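You operate a simulated robot arm through the tools that you are given. There is no shell and no other tool.

The job below is to be done with a simulated robot arm. You get a single attempt, and the scene is never put back.

## Task
The sealer is too hot for the butter bag: turn it down and seal it.
Fine: heat by the label; wait for the ready lamp, keep off the 80 C bar; bag back in its spot, sealer off.

The check looks at the end state, three seconds after you hand in, the way a careful person would. Anything else that was tipped, shoved, dropped, spilled or broken makes it a failure. Lids that push on must go on centred and level and be pressed home; caps that screw on are set level and turned clockwise until they are tight.

## Robot
A 5-joint arm with a two-finger parallel gripper, fixed in place. Base frame: the origin is at the foot of the arm, x ahead of it, y to its left, z up; the work surface is at about z = 0. Readings come in m, degrees, newtons and seconds.
With the tool pointing down near the work surface it reaches from about 0.26 to 0.6 m from the base axis. Its first joint turns from -66.0 to 66.0 degrees. The tool tilts only in the upright plane through the base axis and itself; it spins freely about its own axis. Payload 1.57 kg.
The tool frame sits at the grasp point between the pads (the TCP): z along the fingers, y along the line on which they close. The tips reach 0.03 m beyond it. The gripper opens to 0.08 m. The fingers are 0.017 m wide and 0.012 m thick; the gripper's body (0.04 by 0.082 m) begins 0.08 m behind the TCP.
Orientation is that of the tool frame in the base frame, as a unit quaternion [x, y, z, w]. With the fingers straight down and closing along the base's y, the tool's x points along the base's -x, its y along +y and its z along -z.

## Interface
- The arm moves only by the tool play_rows. Its argument "targets" is a list of rows, each a list of 3 entries, a list of its own where there are three numbers: the shift along the tool's x, y, z in m, then the turn, a rotation vector about the tool's x, y, z in degrees, then the finger opening in m, from 0 to 0.08. In form: [[[tx, ty, tz], [wx, wy, wz], jaw], ...]. A call has 1 to 20 rows; each row shifts and turns the commanded pose from where the row before left it, along the tool's axes as they then stand. Rows are played at 5 a second. More than 0.05 m and 8.6 degrees between two rows, or a gripper value outside its range, and nothing of the call is played. Where a pose cannot be reached the arm comes as near as it can. A force on the tool above 40 N (or 10 N above the force at the start of the call, whichever is more), or a blocked arm, ends the call early, and 0.2 s more pass. The fingers move at their own pace (about 0.153 m/s each) and stop on an object; they squeeze with about 36 N. The grip force told is the motor's: it shows also when the fingers shut on nothing. Time passes only in rows, and 0.2 s behind the last, so rows that do not move let the fingers close. The reply holds the time, the measured pose of the TCP, the force on the tool along the base axes, the opening and the grip force, in the units named above and with some noise, with the torque about the TCP (base axes, N m) and any sound that the robot's microphone picked up, and new pictures: "show" is both (left out), scene, wrist or none.
- Cameras (640 x 400 px; columns grow to the right, rows downward): "scene" is fixed at [0.0298, 0.3943, 0.5279]; the picture's right is [-0.86, -0.51, 0.00], its down [-0.36, 0.61, -0.71] and it looks along [0.36, -0.61, -0.71] (base axes); focal length 214 px, centre (320, 200). "wrist" rides on the gripper at [0.072, -0.007, -0.122] in the tool frame; the picture's right is [0.09, 1.00, 0.00], its down [-0.84, 0.08, -0.54] and it looks along [-0.54, 0.05, 0.84] (tool axes); focal length 238 px, centre (320, 200). There is no depth. A picture from a camera that has moved, and an enlarged one, comes with that camera's place and axes in the base frame and with its lens. The place of the scene camera against the robot may be out by one fixed shift of up to 0.025 m in any direction.
- zoom(camera, box): a new picture of the part [left, top, right, bottom] of that camera's present view, enlarged. It takes no simulated time.
- hand_in(): hands the job in; it is judged then, once.

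Places have to be worked out from the pictures, the camera data and where the tool is seen. Open the gripper and draw the arm clear of the work before you hand the job in, unless the task says otherwise.

The tools are called after "Call:" as name(argument=value, ...) on one line, values as JSON. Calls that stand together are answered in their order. play_rows: Moves the arm, as the interface text tells. Its arguments: {"type":"object","properties":{"targets":{"type":"array","items":{"type":"array"}},"show":{"type":"string","enum":["both","scene","wrist","none"]}},"required":["targets"]} The other tools are called the same way: zoom (camera, box) takes an enlarged picture of a part of a camera's view; hand_in () hands the job in.

At the start:

```text
t: 0.0
tcp_pos: [0.3992, -0.0502, 0.366]
orientation: [0.0, 1.0, 0.0, 0.0]
wrist_force: [-0.5, -0.9, 0.0]
wrist_torque: [-0.04, 0.0, 0.0]
finger_gap: 0.0799
grip_force: 0.0
```

scene: 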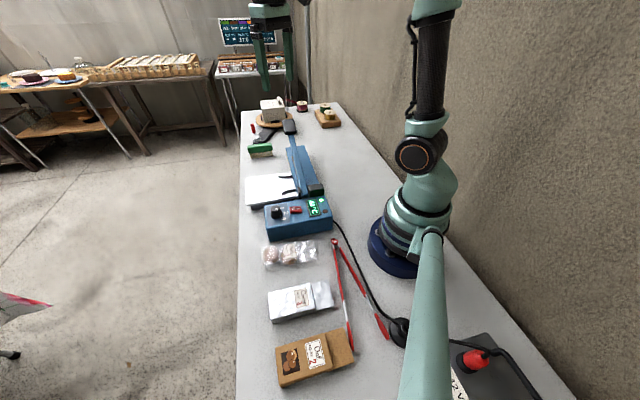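
wrist: 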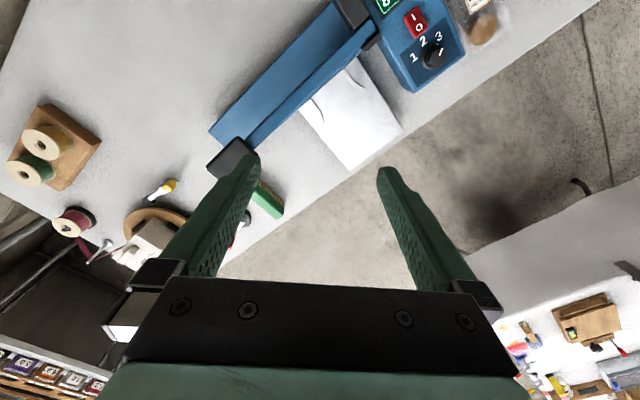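

I start by looking closely at the sealer, the bags and the labels before moving anything.

Call:
zoom(camera="scene", box=[240, 180, 350, 250])

Call:
zoom(camera="scene", box=[240, 235, 370, 395])

Call:
zoom(camera="scene", box=[235, 95, 350, 210])

Call:
zoom(camera="wrist", box=[340, 0, 520, 110])

Call:
zoom(camera="scene", box=[210, 10, 290, 60])

```text
5.71 times, centred on (295, 215) of scene
camera zoom: at [0.0298, 0.3943, 0.5279], right [-0.86, -0.51, 0.0], down [-0.36, 0.61, -0.71], along [0.36, -0.61, -0.71], focal length 1226 px, centre (463, 114)
```

zoom: 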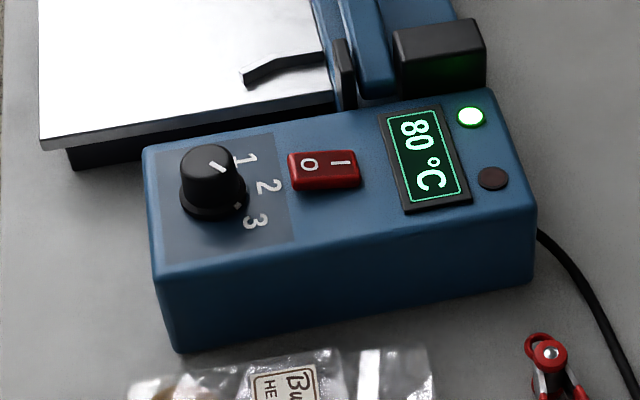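

```text
2.50 times, centred on (305, 315) of scene
camera zoom: at [0.0298, 0.3943, 0.5279], right [-0.86, -0.51, 0.0], down [-0.36, 0.61, -0.71], along [0.36, -0.61, -0.71], focal length 536 px, centre (358, -88)
```

zoom: 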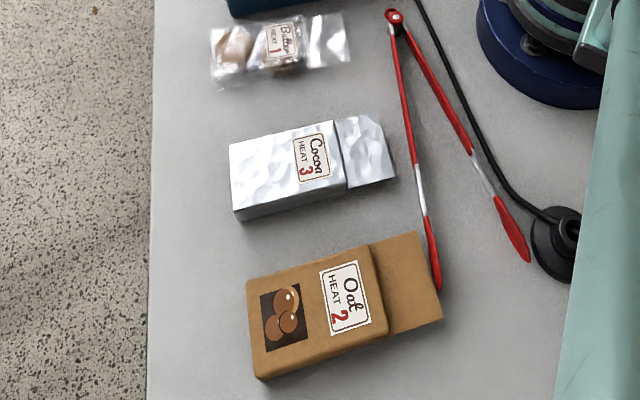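

```text
3.48 times, centred on (292, 152) of scene
camera zoom: at [0.0298, 0.3943, 0.5279], right [-0.86, -0.51, 0.0], down [-0.36, 0.61, -0.71], along [0.36, -0.61, -0.71], focal length 746 px, centre (416, 365)
```

zoom: 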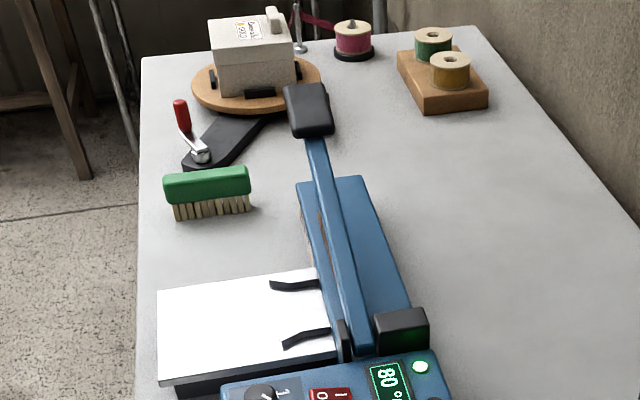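

```text
3.56 times, centred on (430, 55) of wrist
camera zoom: at [0.3284, -0.0568, 0.4892], right [-0.09, 1.0, 0.0], down [0.84, 0.08, 0.54], along [0.54, 0.05, -0.84], focal length 848 px, centre (-71, 716)
```

zoom: 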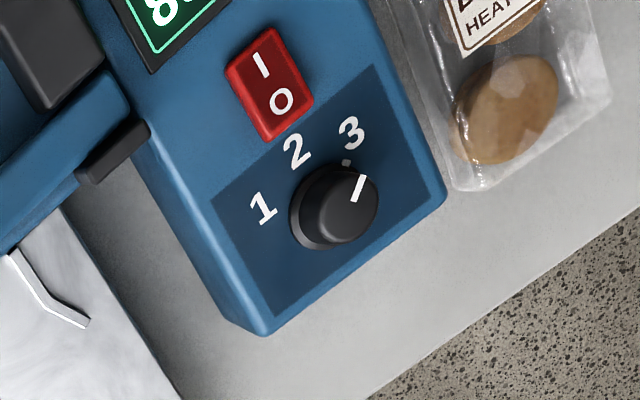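

```text
8.00 times, centred on (250, 35) of scene
camera zoom: at [0.0298, 0.3943, 0.5279], right [-0.86, -0.51, 0.0], down [-0.36, 0.61, -0.71], along [0.36, -0.61, -0.71], focal length 1716 px, centre (880, 1520)
```

zoom: 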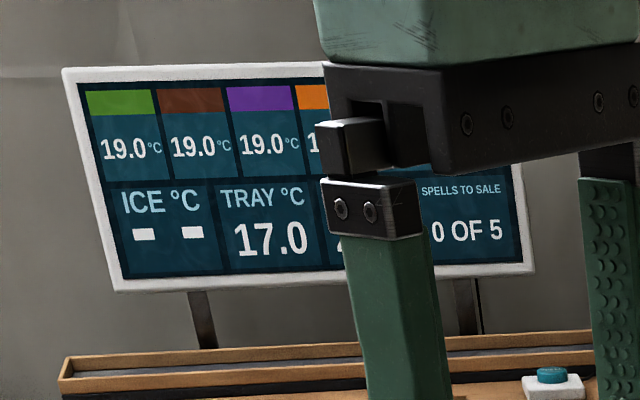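

The butter bag's label says heat 1; the display shows 80 °C. I need the knob pointer more precisely, so I zoom in further.

Call:
zoom(camera="wrist", box=[400, 20, 464, 80])

Call:
zoom(camera="scene", box=[264, 200, 296, 226])

Call:
zoom(camera="scene", box=[255, 235, 345, 275])

Call:
zoom(camera="wrist", box=[180, 0, 420, 170])

```text
6.67 times, centred on (432, 50) of wrist
camera zoom: at [0.3284, -0.0568, 0.4892], right [-0.09, 1.0, 0.0], down [0.84, 0.08, 0.54], along [0.54, 0.05, -0.84], focal length 1589 px, centre (-427, 1200)
```

zoom: 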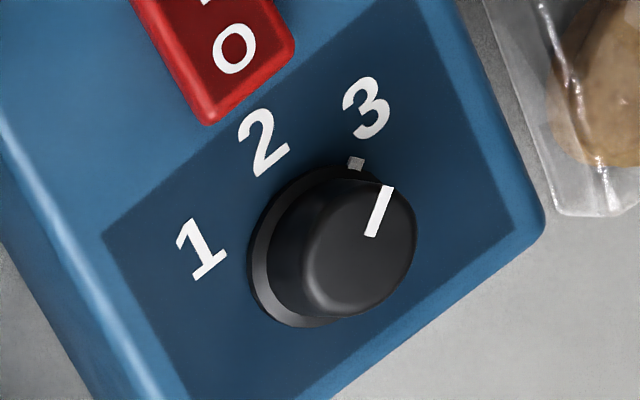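

```text
15.38 times, centred on (280, 213) of scene
camera zoom: at [0.0298, 0.3943, 0.5279], right [-0.86, -0.51, 0.0], down [-0.36, 0.61, -0.71], along [0.36, -0.61, -0.71], focal length 3300 px, centre (935, 0)
```

zoom: 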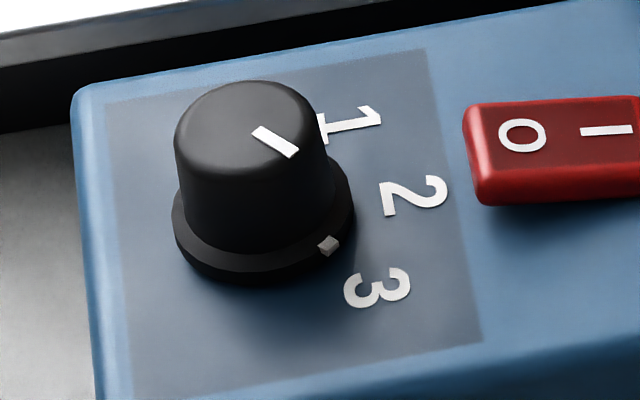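

```text
7.11 times, centred on (300, 255) of scene
camera zoom: at [0.0298, 0.3943, 0.5279], right [-0.86, -0.51, 0.0], down [-0.36, 0.61, -0.71], along [0.36, -0.61, -0.71], focal length 1525 px, centre (462, -191)
```

zoom: 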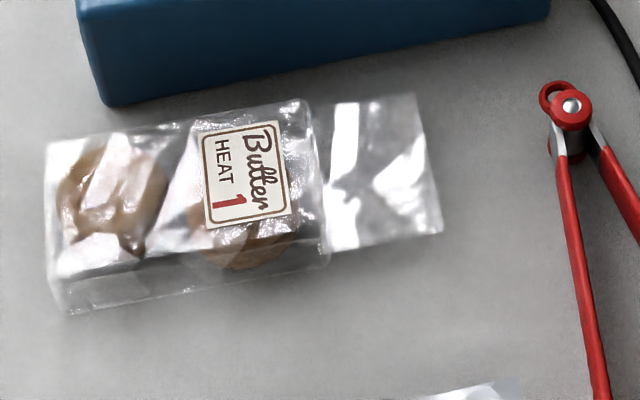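

```text
2.35 times, centred on (300, 85) of wrist
camera zoom: at [0.3284, -0.0568, 0.4892], right [-0.09, 1.0, 0.0], down [0.84, 0.08, 0.54], along [0.54, 0.05, -0.84], focal length 561 px, centre (367, 471)
```

zoom: 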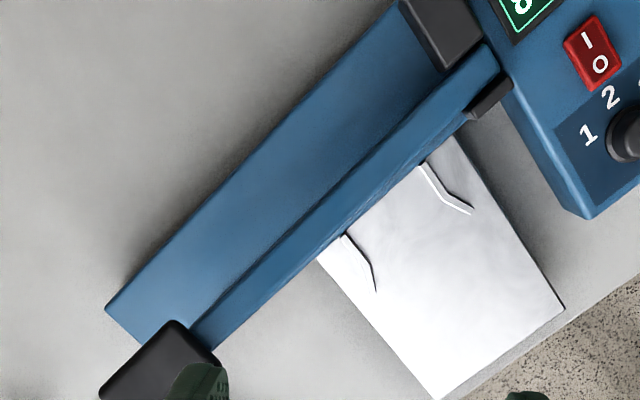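

The pointer stands at 3 and must go to 1. I move the gripper high over the control box and butter bag to see them from a second viewpoint.

Call:
play_rows(targets=[[[0.02, 0.04, -0.006], [0, 0, 0], 0.08], [[0.02, 0.04, -0.006], [0, 0, 0], 0.08], [[0.02, 0.04, -0.006], [0, 0, 0], 0.08], [[0.02, 0.04, -0.006], [0, 0, 0], 0.08], [[0.02, 0.04, -0.006], [0, 0, 0], 0.08], [[0, 0, 0], [0, 0, 0], 0.08]])

```text
t: 1.4
tcp_pos: [0.3013, 0.1498, 0.3974]
orientation: [0.0, 1.0, 0.0, -0.001]
wrist_force: [-0.2, 0.6, -0.7]
wrist_torque: [-0.01, 0.02, -0.03]
finger_gap: 0.0798
grip_force: 0.1
camera wrist: at [0.2303, 0.1428, 0.5202], right [-0.09, 1.0, 0.0], down [0.84, 0.08, 0.54], along [0.54, 0.05, -0.84], focal length 238 px, centre (320, 200)
```

scene: 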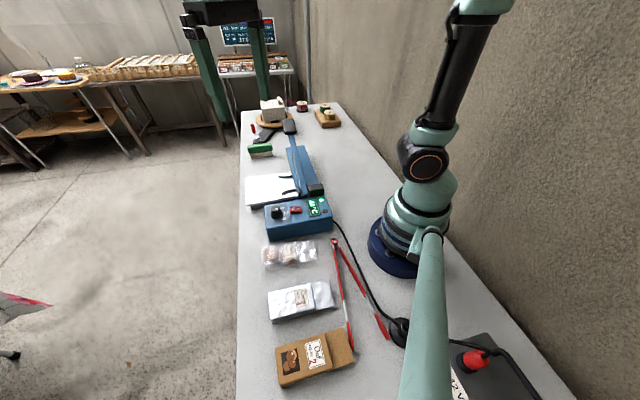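
wrist: 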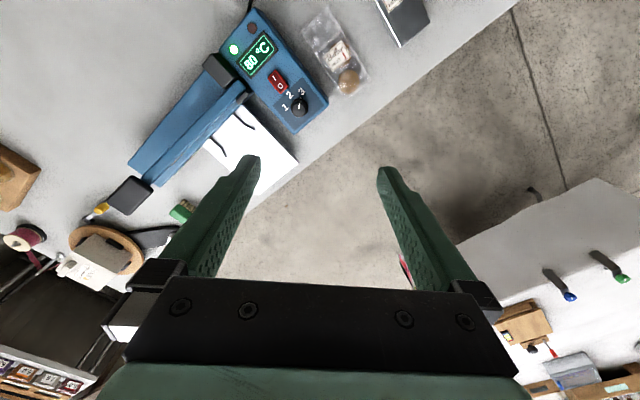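

The view shows sealer and butter bag. I zoom in to measure the same points for triangulation.

Call:
zoom(camera="wrist", box=[210, 0, 370, 100])

Call:
zoom(camera="wrist", box=[260, 70, 340, 120])

Call:
zoom(camera="wrist", box=[100, 70, 310, 220])

```text
4.00 times, centred on (290, 50) of wrist
camera zoom: at [0.2303, 0.1428, 0.5202], right [-0.09, 1.0, 0.0], down [0.84, 0.08, 0.54], along [0.54, 0.05, -0.84], focal length 953 px, centre (440, 800)
```

zoom: 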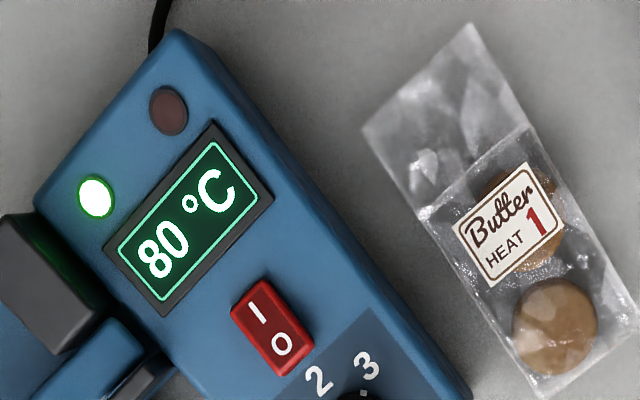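

```text
8.00 times, centred on (300, 95) of wrist
camera zoom: at [0.2303, 0.1428, 0.5202], right [-0.09, 1.0, 0.0], down [0.84, 0.08, 0.54], along [0.54, 0.05, -0.84], focal length 1907 px, centre (480, 1040)
```

zoom: 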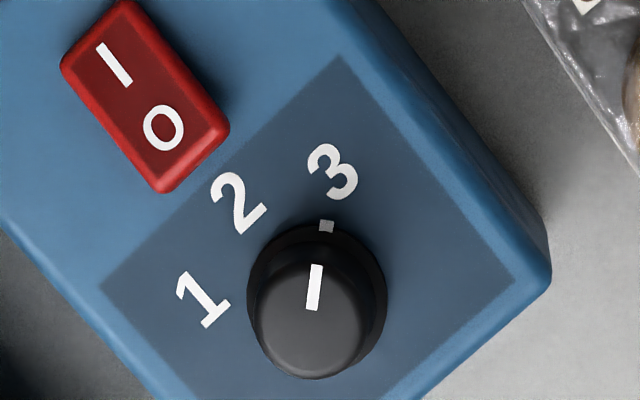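

```text
2.67 times, centred on (205, 145) of wrist
camera zoom: at [0.2303, 0.1428, 0.5202], right [-0.09, 1.0, 0.0], down [0.84, 0.08, 0.54], along [0.54, 0.05, -0.84], focal length 636 px, centre (627, 347)
```

zoom: 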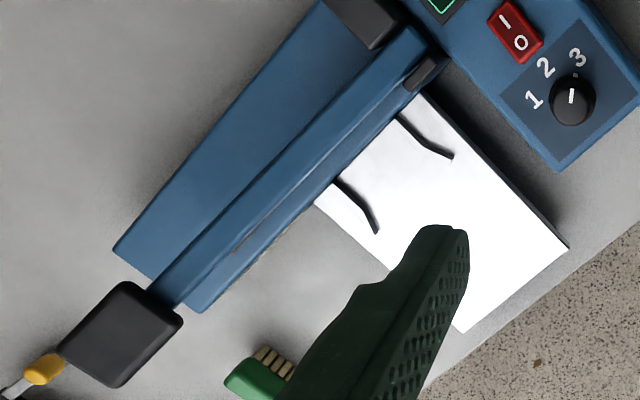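

Triangulated from two views: knob centre ≈ (0.326, 0.113), top z ≈ 0.083, box top z ≈ 0.062; label 3 lies at about 173° and 1 at about 279° around it. I move above the knob, gap 0.046, spun 8° so the fingers stay clear of the rocker.

Call:
play_rows(targets=[[[-0.005, -0.0074, 0.0394], [0, 0, 0], 0.046], [[-0.005, -0.0074, 0.0394], [0, 0, 0], 0.046], [[-0.005, -0.0074, 0.0394], [0, 0, 0], 0.046], [[-0.005, -0.0074, 0.0394], [0, 0, 0], 0.046], [[-0.005, -0.0074, 0.0394], [0, 0, 0], 0.046], [[0, 0, 0], [0, 0, 8], 0.046], [[0, 0, 0], [0, 0, 0], 0.046]])

```text
t: 3.0
tcp_pos: [0.3268, 0.1112, 0.2013]
orientation: [0.07, 0.998, 0.0, 0.0]
wrist_force: [0.3, 0.0, -0.3]
wrist_torque: [0.01, 0.02, -0.03]
finger_gap: 0.0459
grip_force: 0.0
camera wrist: at [0.2555, 0.1152, 0.3234], right [0.05, 1.0, 0.0], down [0.84, -0.04, 0.54], along [0.54, -0.03, -0.84], focal length 238 px, centre (320, 200)
```

scene: 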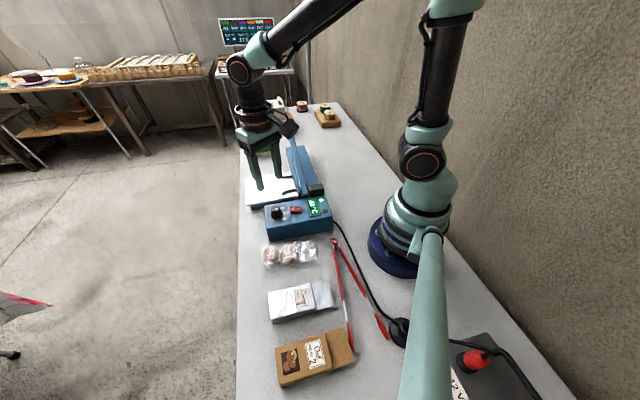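
wrist: 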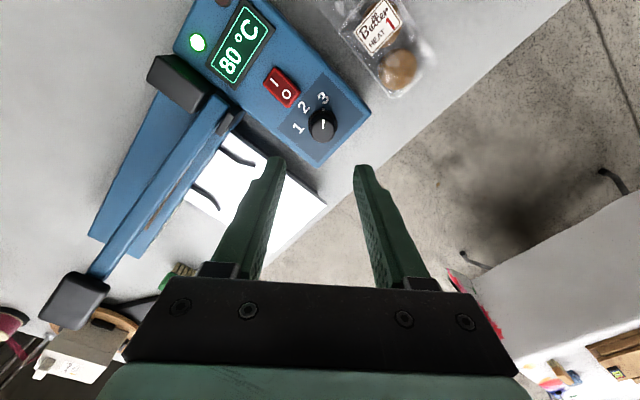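

The knob shows just about where predicted; I zoom to refine before descending.

Call:
zoom(camera="wrist", box=[280, 85, 376, 145])

Call:
zoom(camera="wrist", box=[30, 50, 350, 250])

Call:
zoom(camera="scene", box=[220, 90, 340, 220])

```text
6.67 times, centred on (328, 115) of wrist
camera zoom: at [0.2555, 0.1152, 0.3234], right [0.05, 1.0, 0.0], down [0.84, -0.04, 0.54], along [0.54, -0.03, -0.84], focal length 1589 px, centre (267, 767)
```

zoom: 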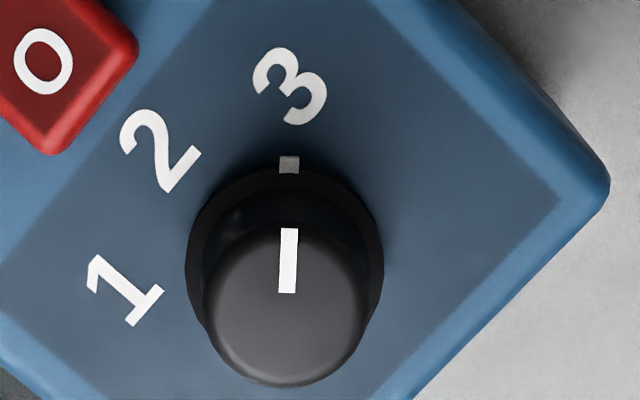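

```text
2.00 times, centred on (190, 150) of wrist
camera zoom: at [0.2555, 0.1152, 0.3234], right [0.05, 1.0, 0.0], down [0.84, -0.04, 0.54], along [0.54, -0.03, -0.84], focal length 477 px, centre (580, 300)
```

zoom: 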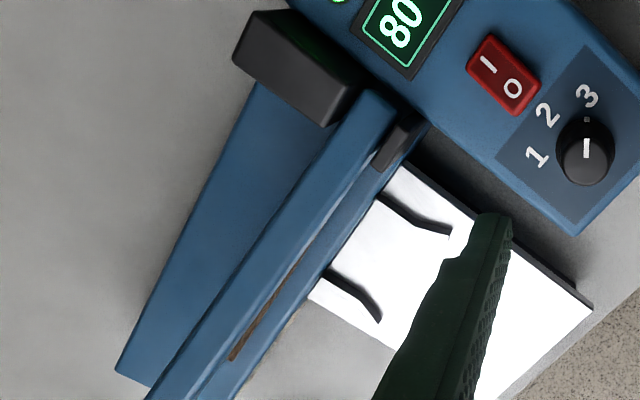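

```text
3.08 times, centred on (280, 155) of scene
camera zoom: at [0.0298, 0.3943, 0.5279], right [-0.86, -0.51, 0.0], down [-0.36, 0.61, -0.71], along [0.36, -0.61, -0.71], focal length 660 px, centre (443, 338)
```

zoom: 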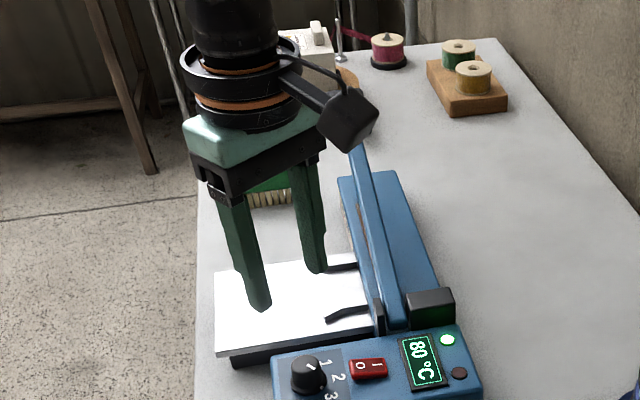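

Knob confirmed at (0.327, 0.114). I descend to tips just above the box top (TCP z≈0.097), with a small +y correction.

Call:
play_rows(targets=[[[0, 0.0025, 0.035], [0, 0, 0], 0.046], [[0, 0, 0.035], [0, 0, 0], 0.046], [[0, 0, 0.034], [0, 0, 0], 0.046], [[0, 0, 0], [0, 0, 0], 0.046]])

Call:
zoom(camera="wrist", box=[220, 80, 420, 205])

Call:
zoom(camera="scene", box=[240, 160, 350, 230])

```text
t: 4.0
tcp_pos: [0.3261, 0.1148, 0.0954]
orientation: [0.07, 0.998, 0.001, 0.0]
wrist_force: [-1.0, -0.3, 0.6]
wrist_torque: [-0.02, -0.01, -0.01]
finger_gap: 0.046
grip_force: 0.1
camera wrist: at [0.2548, 0.1176, 0.2178], right [0.05, 1.0, 0.0], down [0.84, -0.04, 0.54], along [0.54, -0.03, -0.84], focal length 238 px, centre (320, 200)
```

scene: 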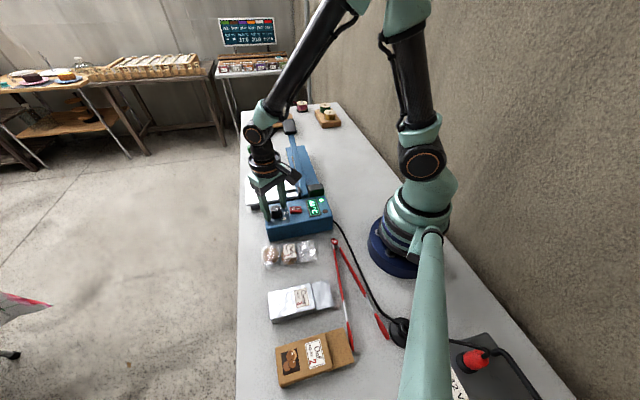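
wrist: 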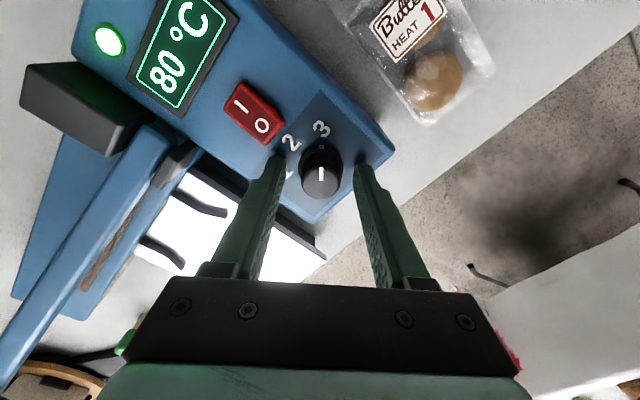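

```text
3.20 times, centred on (320, 142) of wrist
camera zoom: at [0.2548, 0.1176, 0.2178], right [0.05, 1.0, 0.0], down [0.84, -0.04, 0.54], along [0.54, -0.03, -0.84], focal length 763 px, centre (320, 384)
```

zoom: 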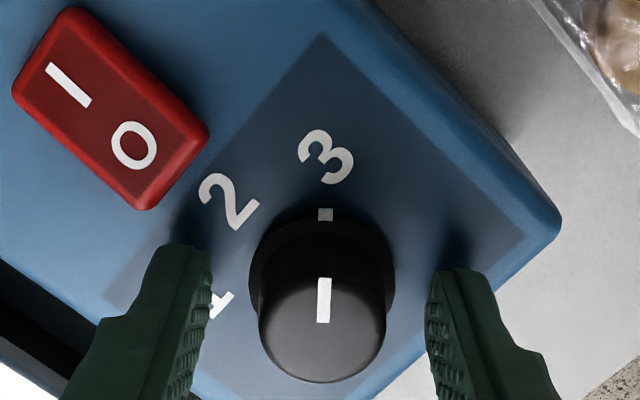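

```text
5.71 times, centred on (295, 195) of scene
camera zoom: at [0.0298, 0.3943, 0.5279], right [-0.86, -0.51, 0.0], down [-0.36, 0.61, -0.71], along [0.36, -0.61, -0.71], focal length 1226 px, centre (463, 229)
```

zoom: 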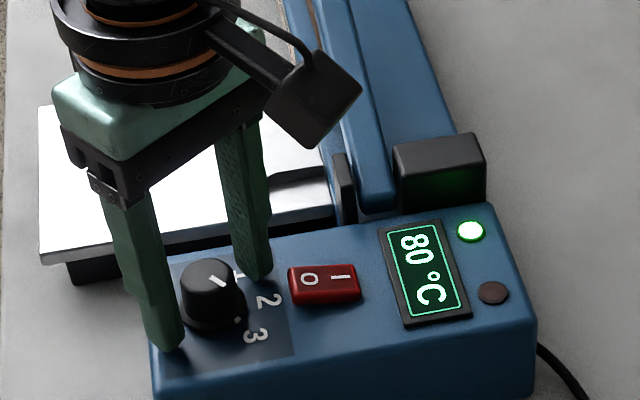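

The fingers straddle the knob evenly. I close on it.

Call:
play_rows(targets=[[[0, 0, 0], [0, 0, 0], 0.03], [[0, 0, 0], [0, 0, 0], 0.01], [[0, 0, 0], [0, 0, 0], 0.01]])

```text
t: 4.8
tcp_pos: [0.3262, 0.114, 0.095]
orientation: [0.069, 0.998, 0.0, 0.0]
wrist_force: [2.2, 11.0, -7.5]
wrist_torque: [0.25, -0.14, 0.01]
finger_gap: 0.0308
grip_force: 39.6
camera wrist: at [0.2548, 0.1178, 0.2181], right [0.05, 1.0, 0.0], down [0.84, -0.04, 0.54], along [0.54, -0.03, -0.84], focal length 238 px, centre (320, 200)
```

scene: 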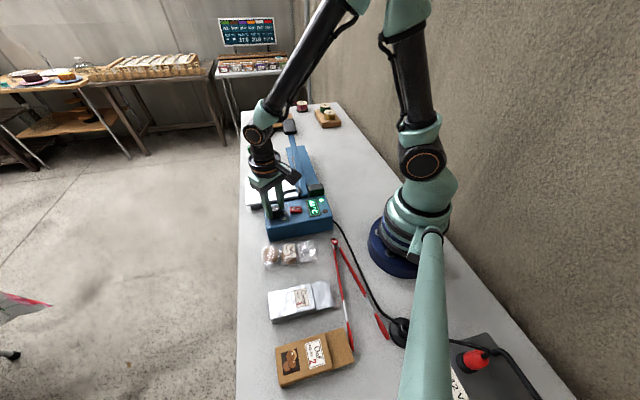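
wrist: 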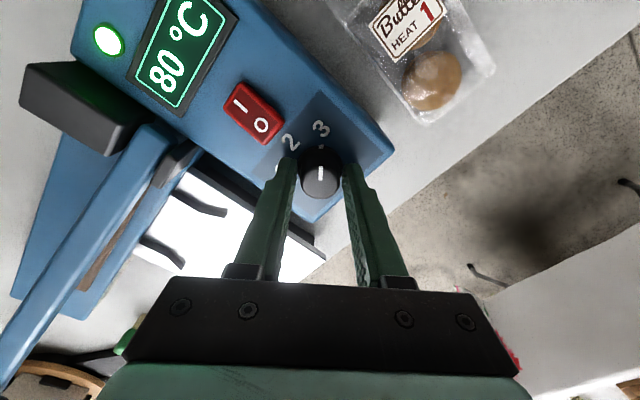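

The fingers hold the knob's skirt (0.031 m). I ease the side load and turn the knob half way, counter-clockwise from above (3→2).

Call:
play_rows(targets=[[[0, 0.001, 0], [0, 0, 0], 0.01], [[0, 0, 0], [0, 0, -7.5], 0.01], [[0, 0, 0], [0, 0, -7.5], 0.01], [[0, 0, 0], [0, 0, -7.5], 0.01], [[0, 0, 0], [0, 0, -7.5], 0.01], [[0, 0, 0], [0, 0, -7.5], 0.01], [[0, 0, 0], [0, 0, -7.5], 0.01], [[0, 0, 0], [0, 0, -7.5], 0.01], [[0, 0, 0], [0, 0, 0], 0.01]])

Call:
zoom(camera="scene", box=[255, 180, 345, 236])

```text
t: 5.7
tcp_pos: [0.3258, 0.1154, 0.0952]
orientation: [-0.058, 0.998, 0.0, 0.001]
wrist_force: [0.5, -2.8, 0.3]
wrist_torque: [-0.2, -0.23, 0.0]
finger_gap: 0.0307
grip_force: 39.6
stopped in row 4: the force on the tool passed its limit at 42 N (the readings are from after the stop); the commanded pose is now the measured one
camera wrist: at [0.2563, 0.0997, 0.2187], right [-0.21, 0.98, 0.0], down [0.82, 0.17, 0.54], along [0.53, 0.11, -0.84], focal length 238 px, centre (320, 200)
```

scene: 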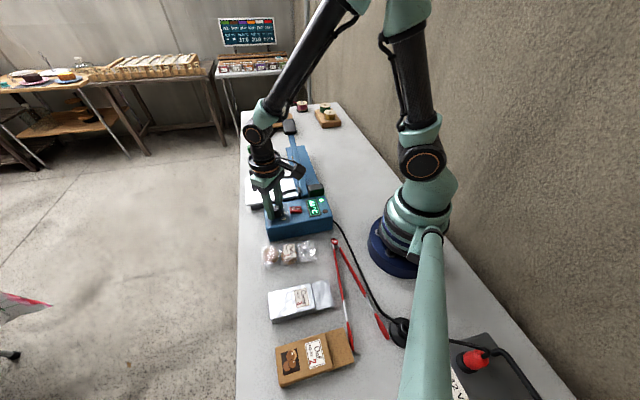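
wrist: 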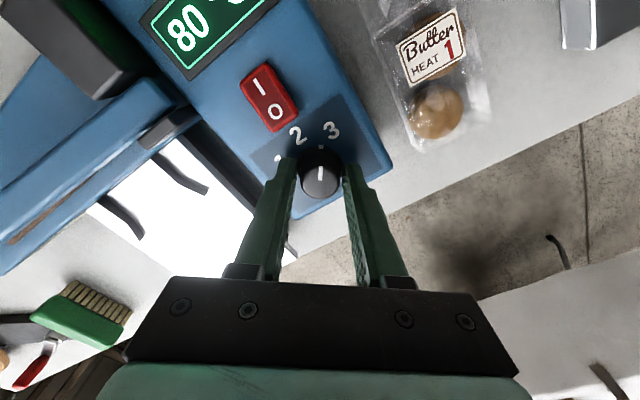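

```text
7.11 times, centred on (300, 208) of scene
camera zoom: at [0.0298, 0.3943, 0.5279], right [-0.86, -0.51, 0.0], down [-0.36, 0.61, -0.71], along [0.36, -0.61, -0.71], focal length 1525 px, centre (462, 143)
```

zoom: 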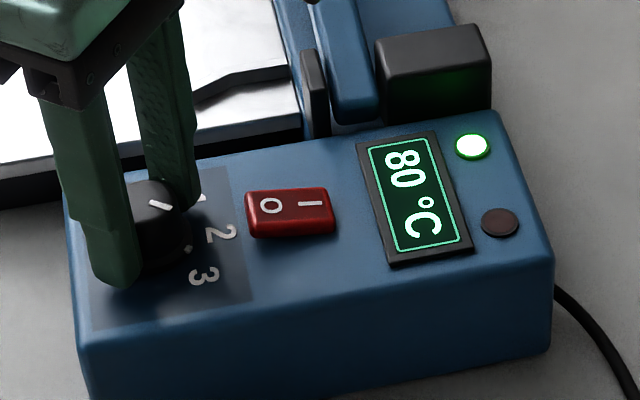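

It turned about 15° before a side load stopped it; the pointer moves with the fingers. Forces have relaxed, so I continue in smaller steps.

Call:
play_rows(targets=[[[0, 0, 0], [0, 0, -4], 0.01], [[0, 0, 0], [0, 0, -4], 0.01], [[0, 0, 0], [0, 0, -4], 0.01]], show="wrist")

```text
t: 6.5
tcp_pos: [0.3272, 0.1149, 0.0954]
orientation: [-0.163, 0.987, 0.0, -0.001]
wrist_force: [6.2, -16.0, -11.0]
wrist_torque: [-0.36, -0.46, 0.01]
finger_gap: 0.0307
grip_force: 40.1
camera wrist: at [0.2611, 0.0855, 0.2188], right [-0.41, 0.91, 0.0], down [0.77, 0.34, 0.54], along [0.49, 0.22, -0.84], focal length 238 px, centre (320, 200)
```

wrist: 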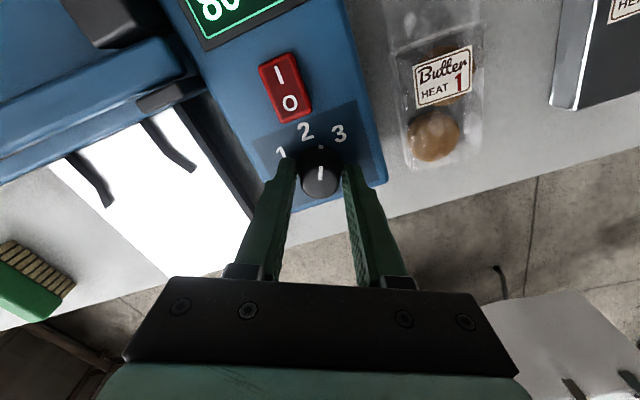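

The knob follows (pointer now between 3 and 2). I correct the small centring offset shown by the force and keep turning.

Call:
play_rows(targets=[[[0, -0.0015, 0.0007], [0, 0, -4], 0.01], [[0, 0, 0], [0, 0, -4], 0.01], [[0, 0, 0], [0, 0, -4], 0.01], [[0, 0, 0], [0, 0, -4], 0.01]], show="wrist")

```text
t: 7.6
tcp_pos: [0.3268, 0.1153, 0.0964]
orientation: [-0.301, 0.954, -0.001, -0.001]
wrist_force: [-2.3, 4.6, 1.1]
wrist_torque: [0.4, -0.08, 0.0]
finger_gap: 0.0307
grip_force: 39.0
stopped in row 4: the force on the tool passed its limit at 42 N (the readings are from after the stop); the commanded pose is now the measured one
camera wrist: at [0.272, 0.0681, 0.2188], right [-0.65, 0.76, 0.0], down [0.64, 0.54, 0.54], along [0.41, 0.35, -0.84], focal length 238 px, centre (320, 200)
```

wrist: 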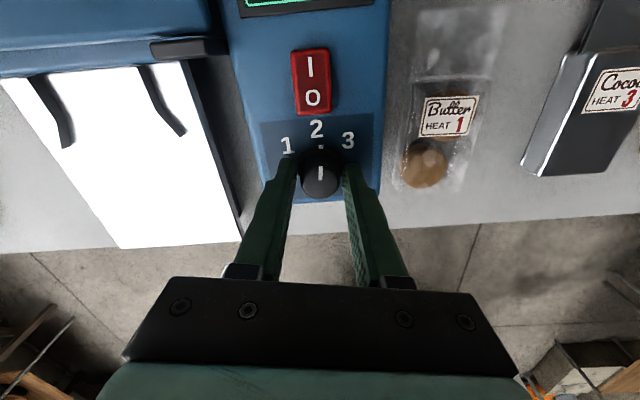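

The knob is nearly at 2 now, gripped and centred. I continue toward 1 in small steps.

Call:
play_rows(targets=[[[0, 0, 0.0005], [0, 0, -4], 0.01], [[0, 0, 0], [0, 0, -4], 0.01], [[0, 0, 0], [0, 0, -4], 0.01], [[0, 0, 0], [0, 0, 0], 0.01]], show="wrist")

```text
t: 8.6
tcp_pos: [0.326, 0.1148, 0.0951]
orientation: [-0.399, 0.917, 0.0, -0.001]
wrist_force: [-6.4, 2.8, 12.6]
wrist_torque: [0.29, -0.02, -0.01]
finger_gap: 0.0304
grip_force: 39.5
camera wrist: at [0.2829, 0.0576, 0.2188], right [-0.79, 0.61, 0.0], down [0.51, 0.67, 0.54], along [0.33, 0.43, -0.84], focal length 238 px, centre (320, 200)
```

wrist: 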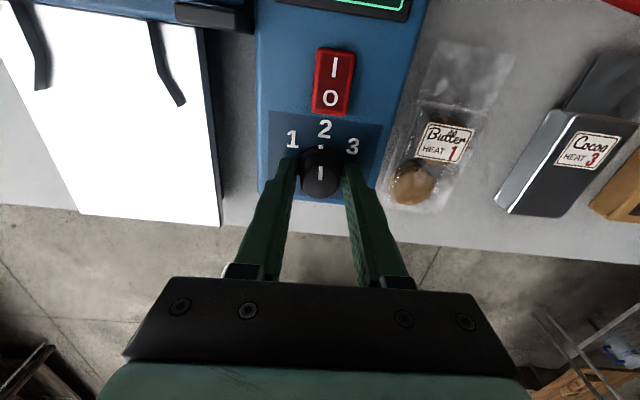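

Pointer sits at 2. Continue turning toward 1 with slight upward relief.

Call:
play_rows(targets=[[[0, 0, -0.0007], [0, 0, -4], 0.01], [[0, 0, 0], [0, 0, -4], 0.01], [[0, 0, 0], [0, 0, -4], 0.01], [[0, 0, 0], [0, 0, -4], 0.01], [[0, 0, 0], [0, 0, 0], 0.01]], show="wrist")

```text
t: 9.8
tcp_pos: [0.3263, 0.1137, 0.0961]
orientation: [-0.522, 0.853, 0.001, -0.001]
wrist_force: [-7.8, -0.8, 17.0]
wrist_torque: [0.59, -0.16, -0.01]
finger_gap: 0.0305
grip_force: 39.9
camera wrist: at [0.3003, 0.0477, 0.2188], right [-0.93, 0.37, 0.0], down [0.31, 0.78, 0.54], along [0.2, 0.5, -0.84], focal length 238 px, centre (320, 200)
```

wrist: 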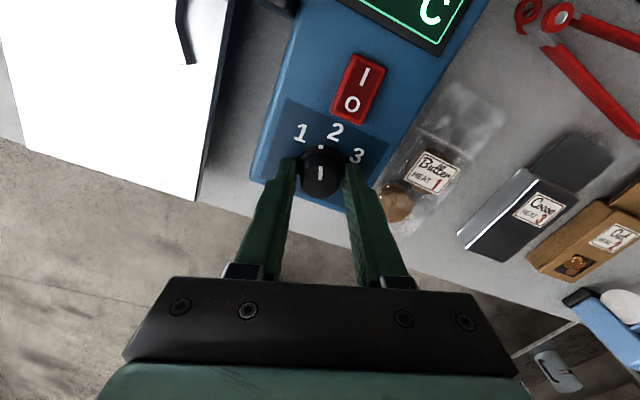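

Total turn ≈71°. Continuing the rest of the way to 1.

Call:
play_rows(targets=[[[0, 0, -0.0007], [0, 0, -4], 0.01], [[0, 0, 0], [0, 0, -4], 0.01], [[0, 0, 0], [0, 0, -4], 0.01], [[0, 0, 0], [0, 0, -4], 0.01], [[0, 0, 0], [0, 0, 0], 0.01]], show="both")

```text
t: 11.0
tcp_pos: [0.3266, 0.1145, 0.0963]
orientation: [-0.636, 0.772, 0.0, -0.001]
wrist_force: [-5.4, 7.2, -2.8]
wrist_torque: [0.27, 0.16, 0.0]
finger_gap: 0.0309
grip_force: 40.2
camera wrist: at [0.3199, 0.043, 0.2189], right [-1.0, 0.1, 0.0], down [0.08, 0.84, 0.54], along [0.05, 0.54, -0.84], focal length 238 px, centre (320, 200)
```

scene: 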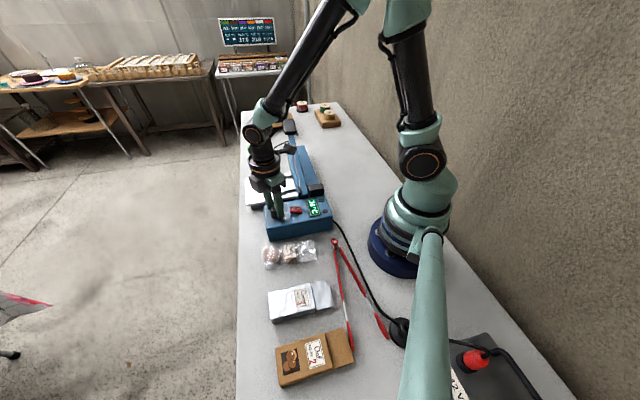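
wrist: 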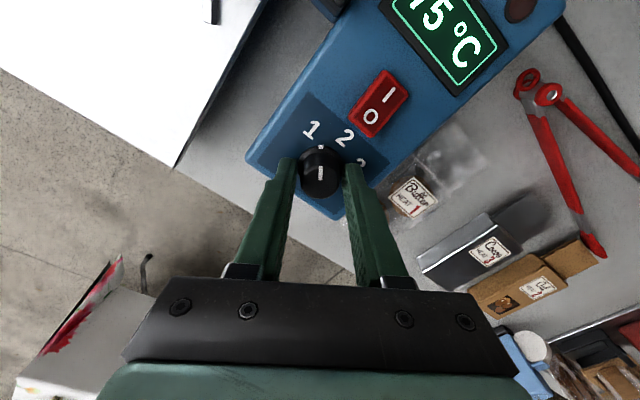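

The display is dropping (75 °C) and the lamp has gone off. Turn another ~16° and check the pointer.

Call:
play_rows(targets=[[[0, 0, 0], [0, 0, -4], 0.01], [[0, 0, 0], [0, 0, -4], 0.01], [[0, 0, 0], [0, 0, -4], 0.01], [[0, 0, 0], [0, 0, -4], 0.01], [[0, 0, 0], [0, 0, 0], 0.01]], show="both")

Call:
zoom(camera="scene", box=[255, 185, 345, 241])

Call:
zoom(camera="wrist", box=[240, 90, 400, 200])

```text
t: 12.2
tcp_pos: [0.3272, 0.1136, 0.0969]
orientation: [0.736, -0.677, -0.001, 0.001]
wrist_force: [-0.8, 2.8, -5.5]
wrist_torque: [0.06, 0.0, -0.34]
finger_gap: 0.0301
grip_force: 39.7
camera wrist: at [0.3397, 0.043, 0.2201], right [-0.98, -0.18, 0.0], down [-0.15, 0.83, 0.54], along [-0.1, 0.53, -0.84], focal length 238 px, centre (320, 200)
```

scene: 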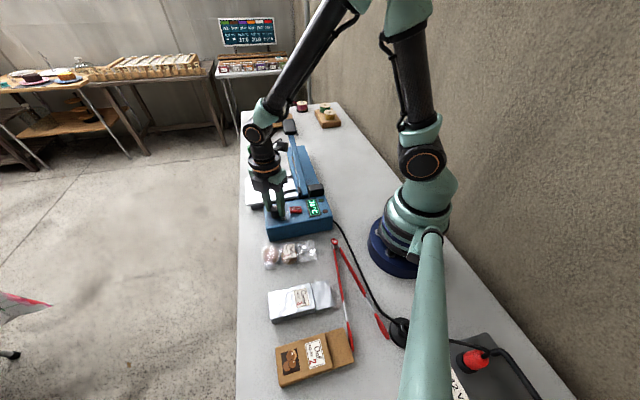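
wrist: 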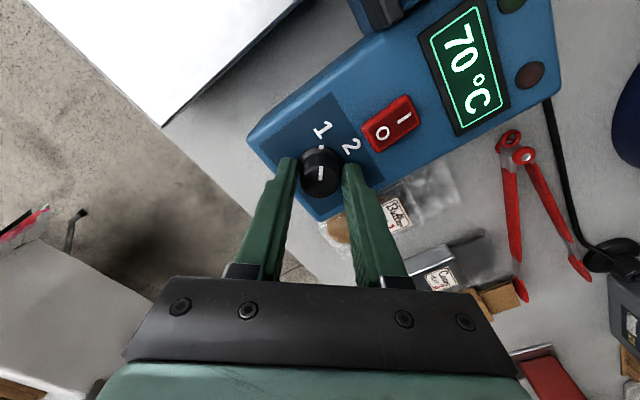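

```text
7.11 times, centred on (300, 213) of scene
camera zoom: at [0.0299, 0.3943, 0.5279], right [-0.86, -0.51, 0.0], down [-0.36, 0.61, -0.71], along [0.36, -0.61, -0.71], focal length 1525 px, centre (462, 108)
```

zoom: 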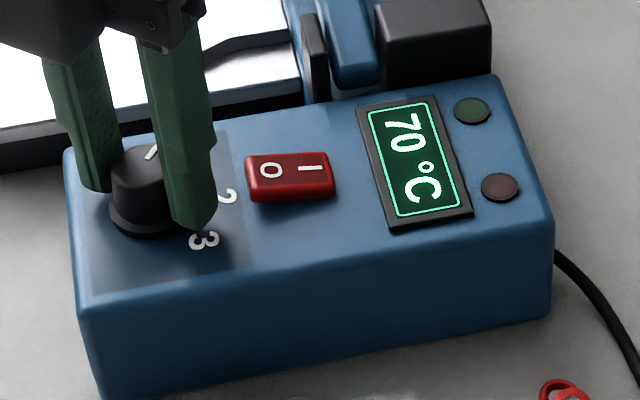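

```text
3.64 times, centred on (320, 145) of wrist
camera zoom: at [0.3397, 0.043, 0.2201], right [-0.98, -0.18, 0.0], down [-0.15, 0.83, 0.54], along [-0.1, 0.53, -0.84], focal length 867 px, centre (320, 400)
```

zoom: 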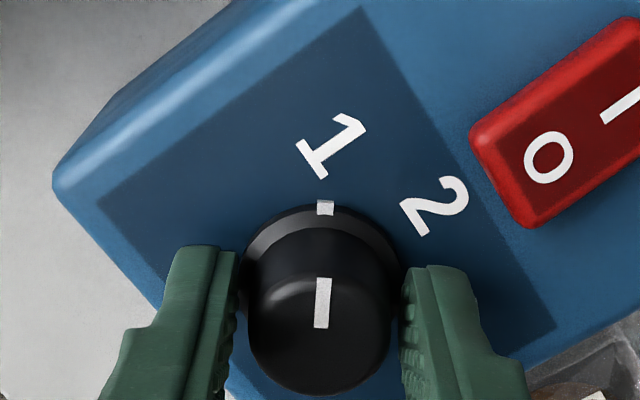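

The pointer aligns with 1. I release, go up, and check the knob from above.

Call:
play_rows(targets=[[[0, 0, 0], [0, 0, 0], 0.046], [[0, 0, 0], [0, 0, 0], 0.046], [[0, 0, -0.04], [0, 0, 0], 0.046], [[0, 0, -0.04], [0, 0, 0], 0.046], [[0, 0, -0.04], [0, 0, 0], 0.046], [[0, 0, 0], [0, 0, 0], 0.046]])

Call:
zoom(camera="wrist", box=[240, 50, 400, 150])

Call:
zoom(camera="wrist", box=[340, 100, 500, 200])

Call:
zoom(camera="scene", box=[240, 90, 350, 220])

```text
t: 13.6
tcp_pos: [0.3259, 0.1155, 0.2169]
orientation: [0.737, -0.676, -0.001, 0.0]
wrist_force: [-0.8, 0.5, -0.3]
wrist_torque: [0.04, 0.0, -0.02]
finger_gap: 0.0459
grip_force: 0.1
camera wrist: at [0.3379, 0.0445, 0.3395], right [-0.98, -0.18, 0.0], down [-0.15, 0.83, 0.54], along [-0.1, 0.53, -0.84], focal length 238 px, centre (320, 200)
```

scene: 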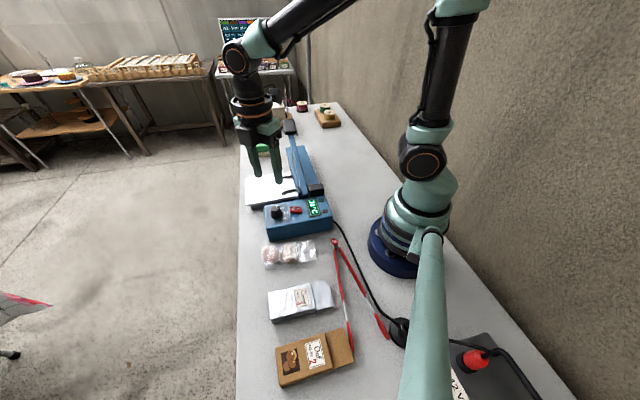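
wrist: 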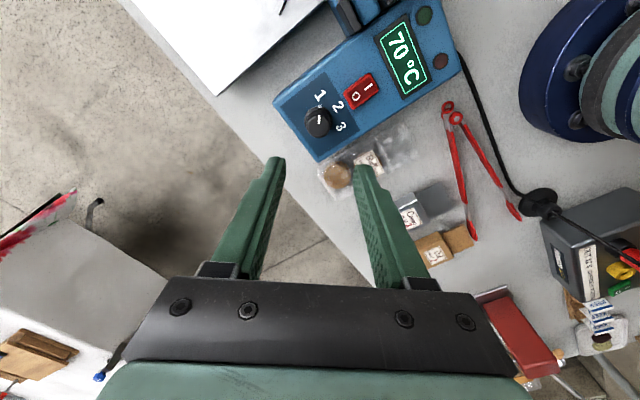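

```text
4.00 times, centred on (320, 100) of wrist
camera zoom: at [0.3379, 0.0445, 0.3395], right [-0.98, -0.18, 0.0], down [-0.15, 0.83, 0.54], along [-0.1, 0.53, -0.84], focal length 953 px, centre (320, 600)
```

zoom: 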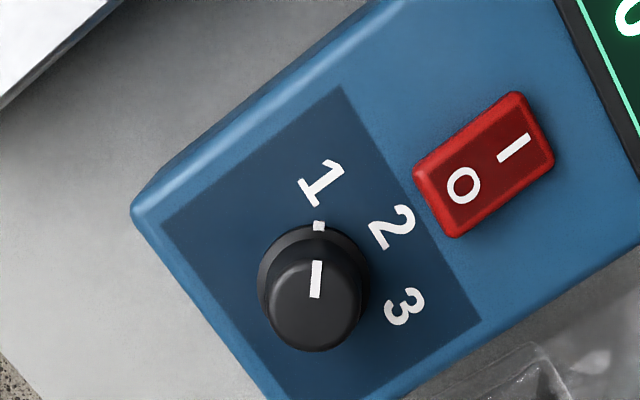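

```text
4.00 times, centred on (420, 150) of wrist
camera zoom: at [0.3379, 0.0445, 0.3395], right [-0.98, -0.18, 0.0], down [-0.15, 0.83, 0.54], along [-0.1, 0.53, -0.84], focal length 953 px, centre (-80, 400)
```

zoom: 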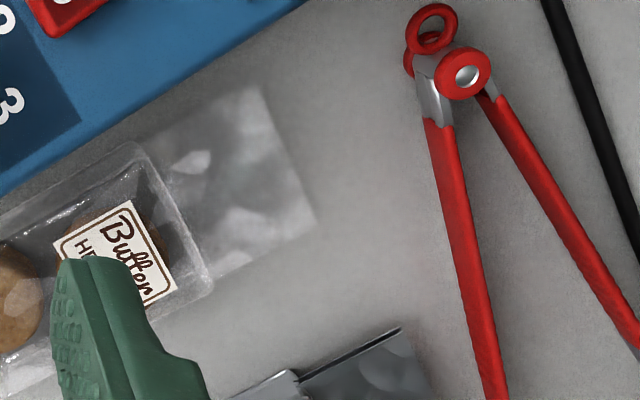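

```text
3.08 times, centred on (295, 155) of scene
camera zoom: at [0.0298, 0.3943, 0.5279], right [-0.86, -0.51, 0.0], down [-0.36, 0.61, -0.71], along [0.36, -0.61, -0.71], focal length 660 px, centre (397, 338)
```

zoom: 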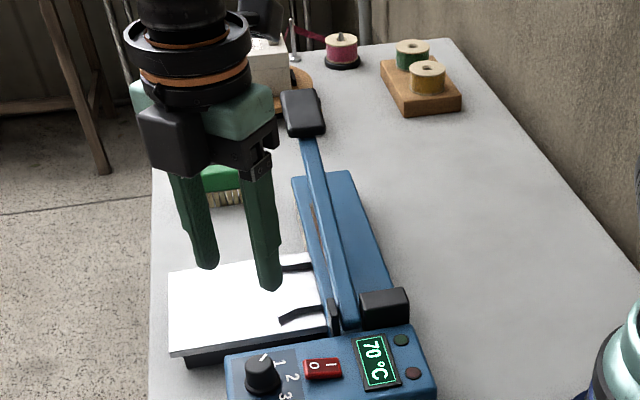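

Knob is at 1, lamp off and the sealer is cooling. From the pictures: the shelf top is z≈0.037 with its axis at 45°, guides centred near (0.384,−0.041), and the bag body is centred near (0.26,0.188) with its axis about 42°. I spin the tool so the camera sits on the bag's closed-end side.

Call:
play_rows(targets=[[[0, 0, 0], [0, 0, -8.47], 0.072], [[0, 0, 0], [0, 0, -8.47], 0.072], [[0, 0, 0], [0, 0, -8.47], 0.072], [[0, 0, 0], [0, 0, -8.47], 0.072], [[0, 0, 0], [0, 0, -8.47], 0.072], [[0, 0, 0], [0, 0, -8.47], 0.072], [[0, 0, 0], [0, 0, -8.47], 0.072], [[0, 0, 0], [0, 0, -8.47], 0.072], [[0, 0, 0], [0, 0, -8.47], 0.072], [[0, 0, 0], [0, 0, -8.47], 0.072], [[0, 0, 0], [0, 0, -8.47], 0.072], [[0, 0, 0], [0, 0, -8.47], 0.072], [[0, 0, 0], [0, 0, -8.47], 0.072], [[0, 0, 0], [0, 0, -8.47], 0.072], [[0, 0, 0], [0, 0, -8.47], 0.072], [[0, 0, 0], [0, 0, 0], 0.072]])

```text
t: 17.0
tcp_pos: [0.2245, 0.259, 0.2167]
orientation: [0.935, 0.355, -0.001, 0.0]
wrist_force: [0.0, 0.3, 1.1]
wrist_torque: [0.01, 0.01, -0.01]
finger_gap: 0.0717
grip_force: 0.0
out of reach, approached as far as the arm can: row 12, 13, 14, 15
camera wrist: at [0.2738, 0.3119, 0.3398], right [0.73, -0.68, 0.0], down [-0.57, -0.61, 0.54], along [-0.37, -0.4, -0.84], focal length 238 px, centre (320, 200)
```

scene: 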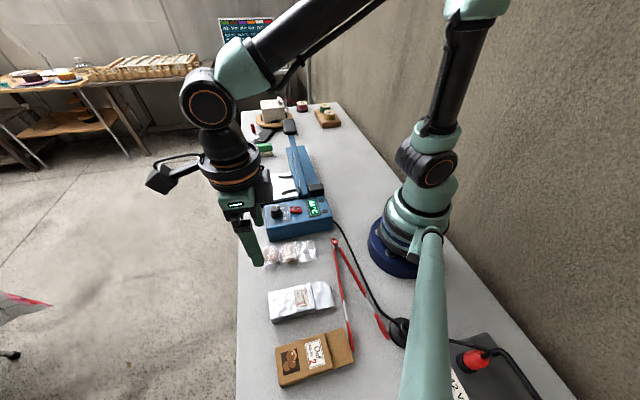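
wrist: 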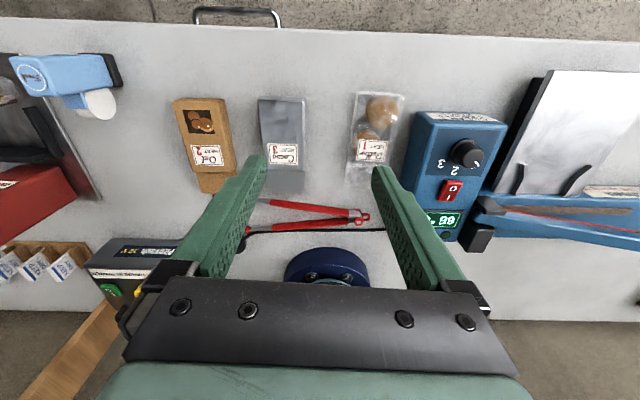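

The spin joint reached its limit and the base swung instead; nothing was touched. I'll use the opposite orientation (camera on the tail side). First, I use this view to measure the bag and sealer.

Call:
zoom(camera="wrist", box=[320, 80, 420, 200])

Call:
zoom(camera="wrist", box=[400, 60, 640, 260])

Call:
zoom(camera="scene", box=[240, 100, 350, 210])

```text
3.33 times, centred on (370, 140) of wrist
camera zoom: at [0.2738, 0.3119, 0.3398], right [0.73, -0.68, 0.0], down [-0.57, -0.61, 0.54], along [-0.37, -0.4, -0.84], focal length 794 px, centre (153, 400)
```

zoom: 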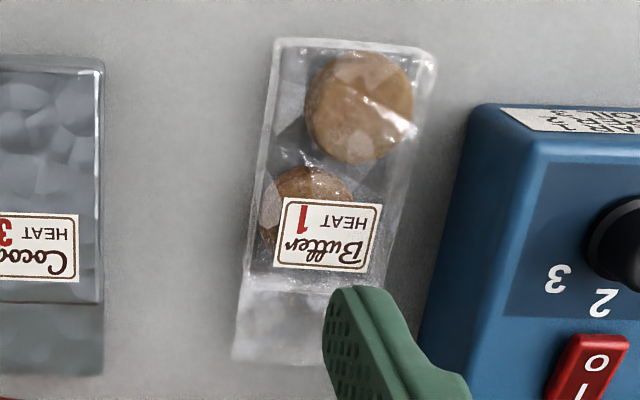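

```text
2.00 times, centred on (520, 160) of wrist
camera zoom: at [0.2738, 0.3119, 0.3398], right [0.73, -0.68, 0.0], down [-0.57, -0.61, 0.54], along [-0.37, -0.4, -0.84], focal length 477 px, centre (-80, 280)
```

zoom: 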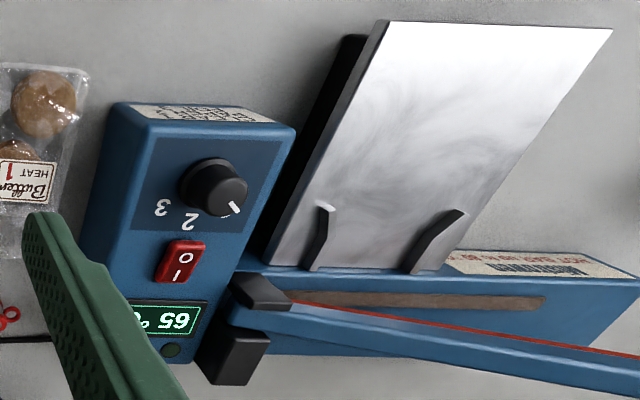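

```text
3.64 times, centred on (295, 155) of scene
camera zoom: at [0.0298, 0.3943, 0.5279], right [-0.86, -0.51, 0.0], down [-0.36, 0.61, -0.71], along [0.36, -0.61, -0.71], focal length 780 px, centre (411, 364)
```

zoom: 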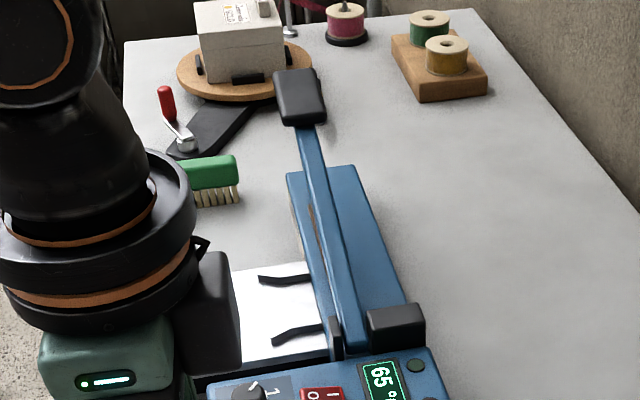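

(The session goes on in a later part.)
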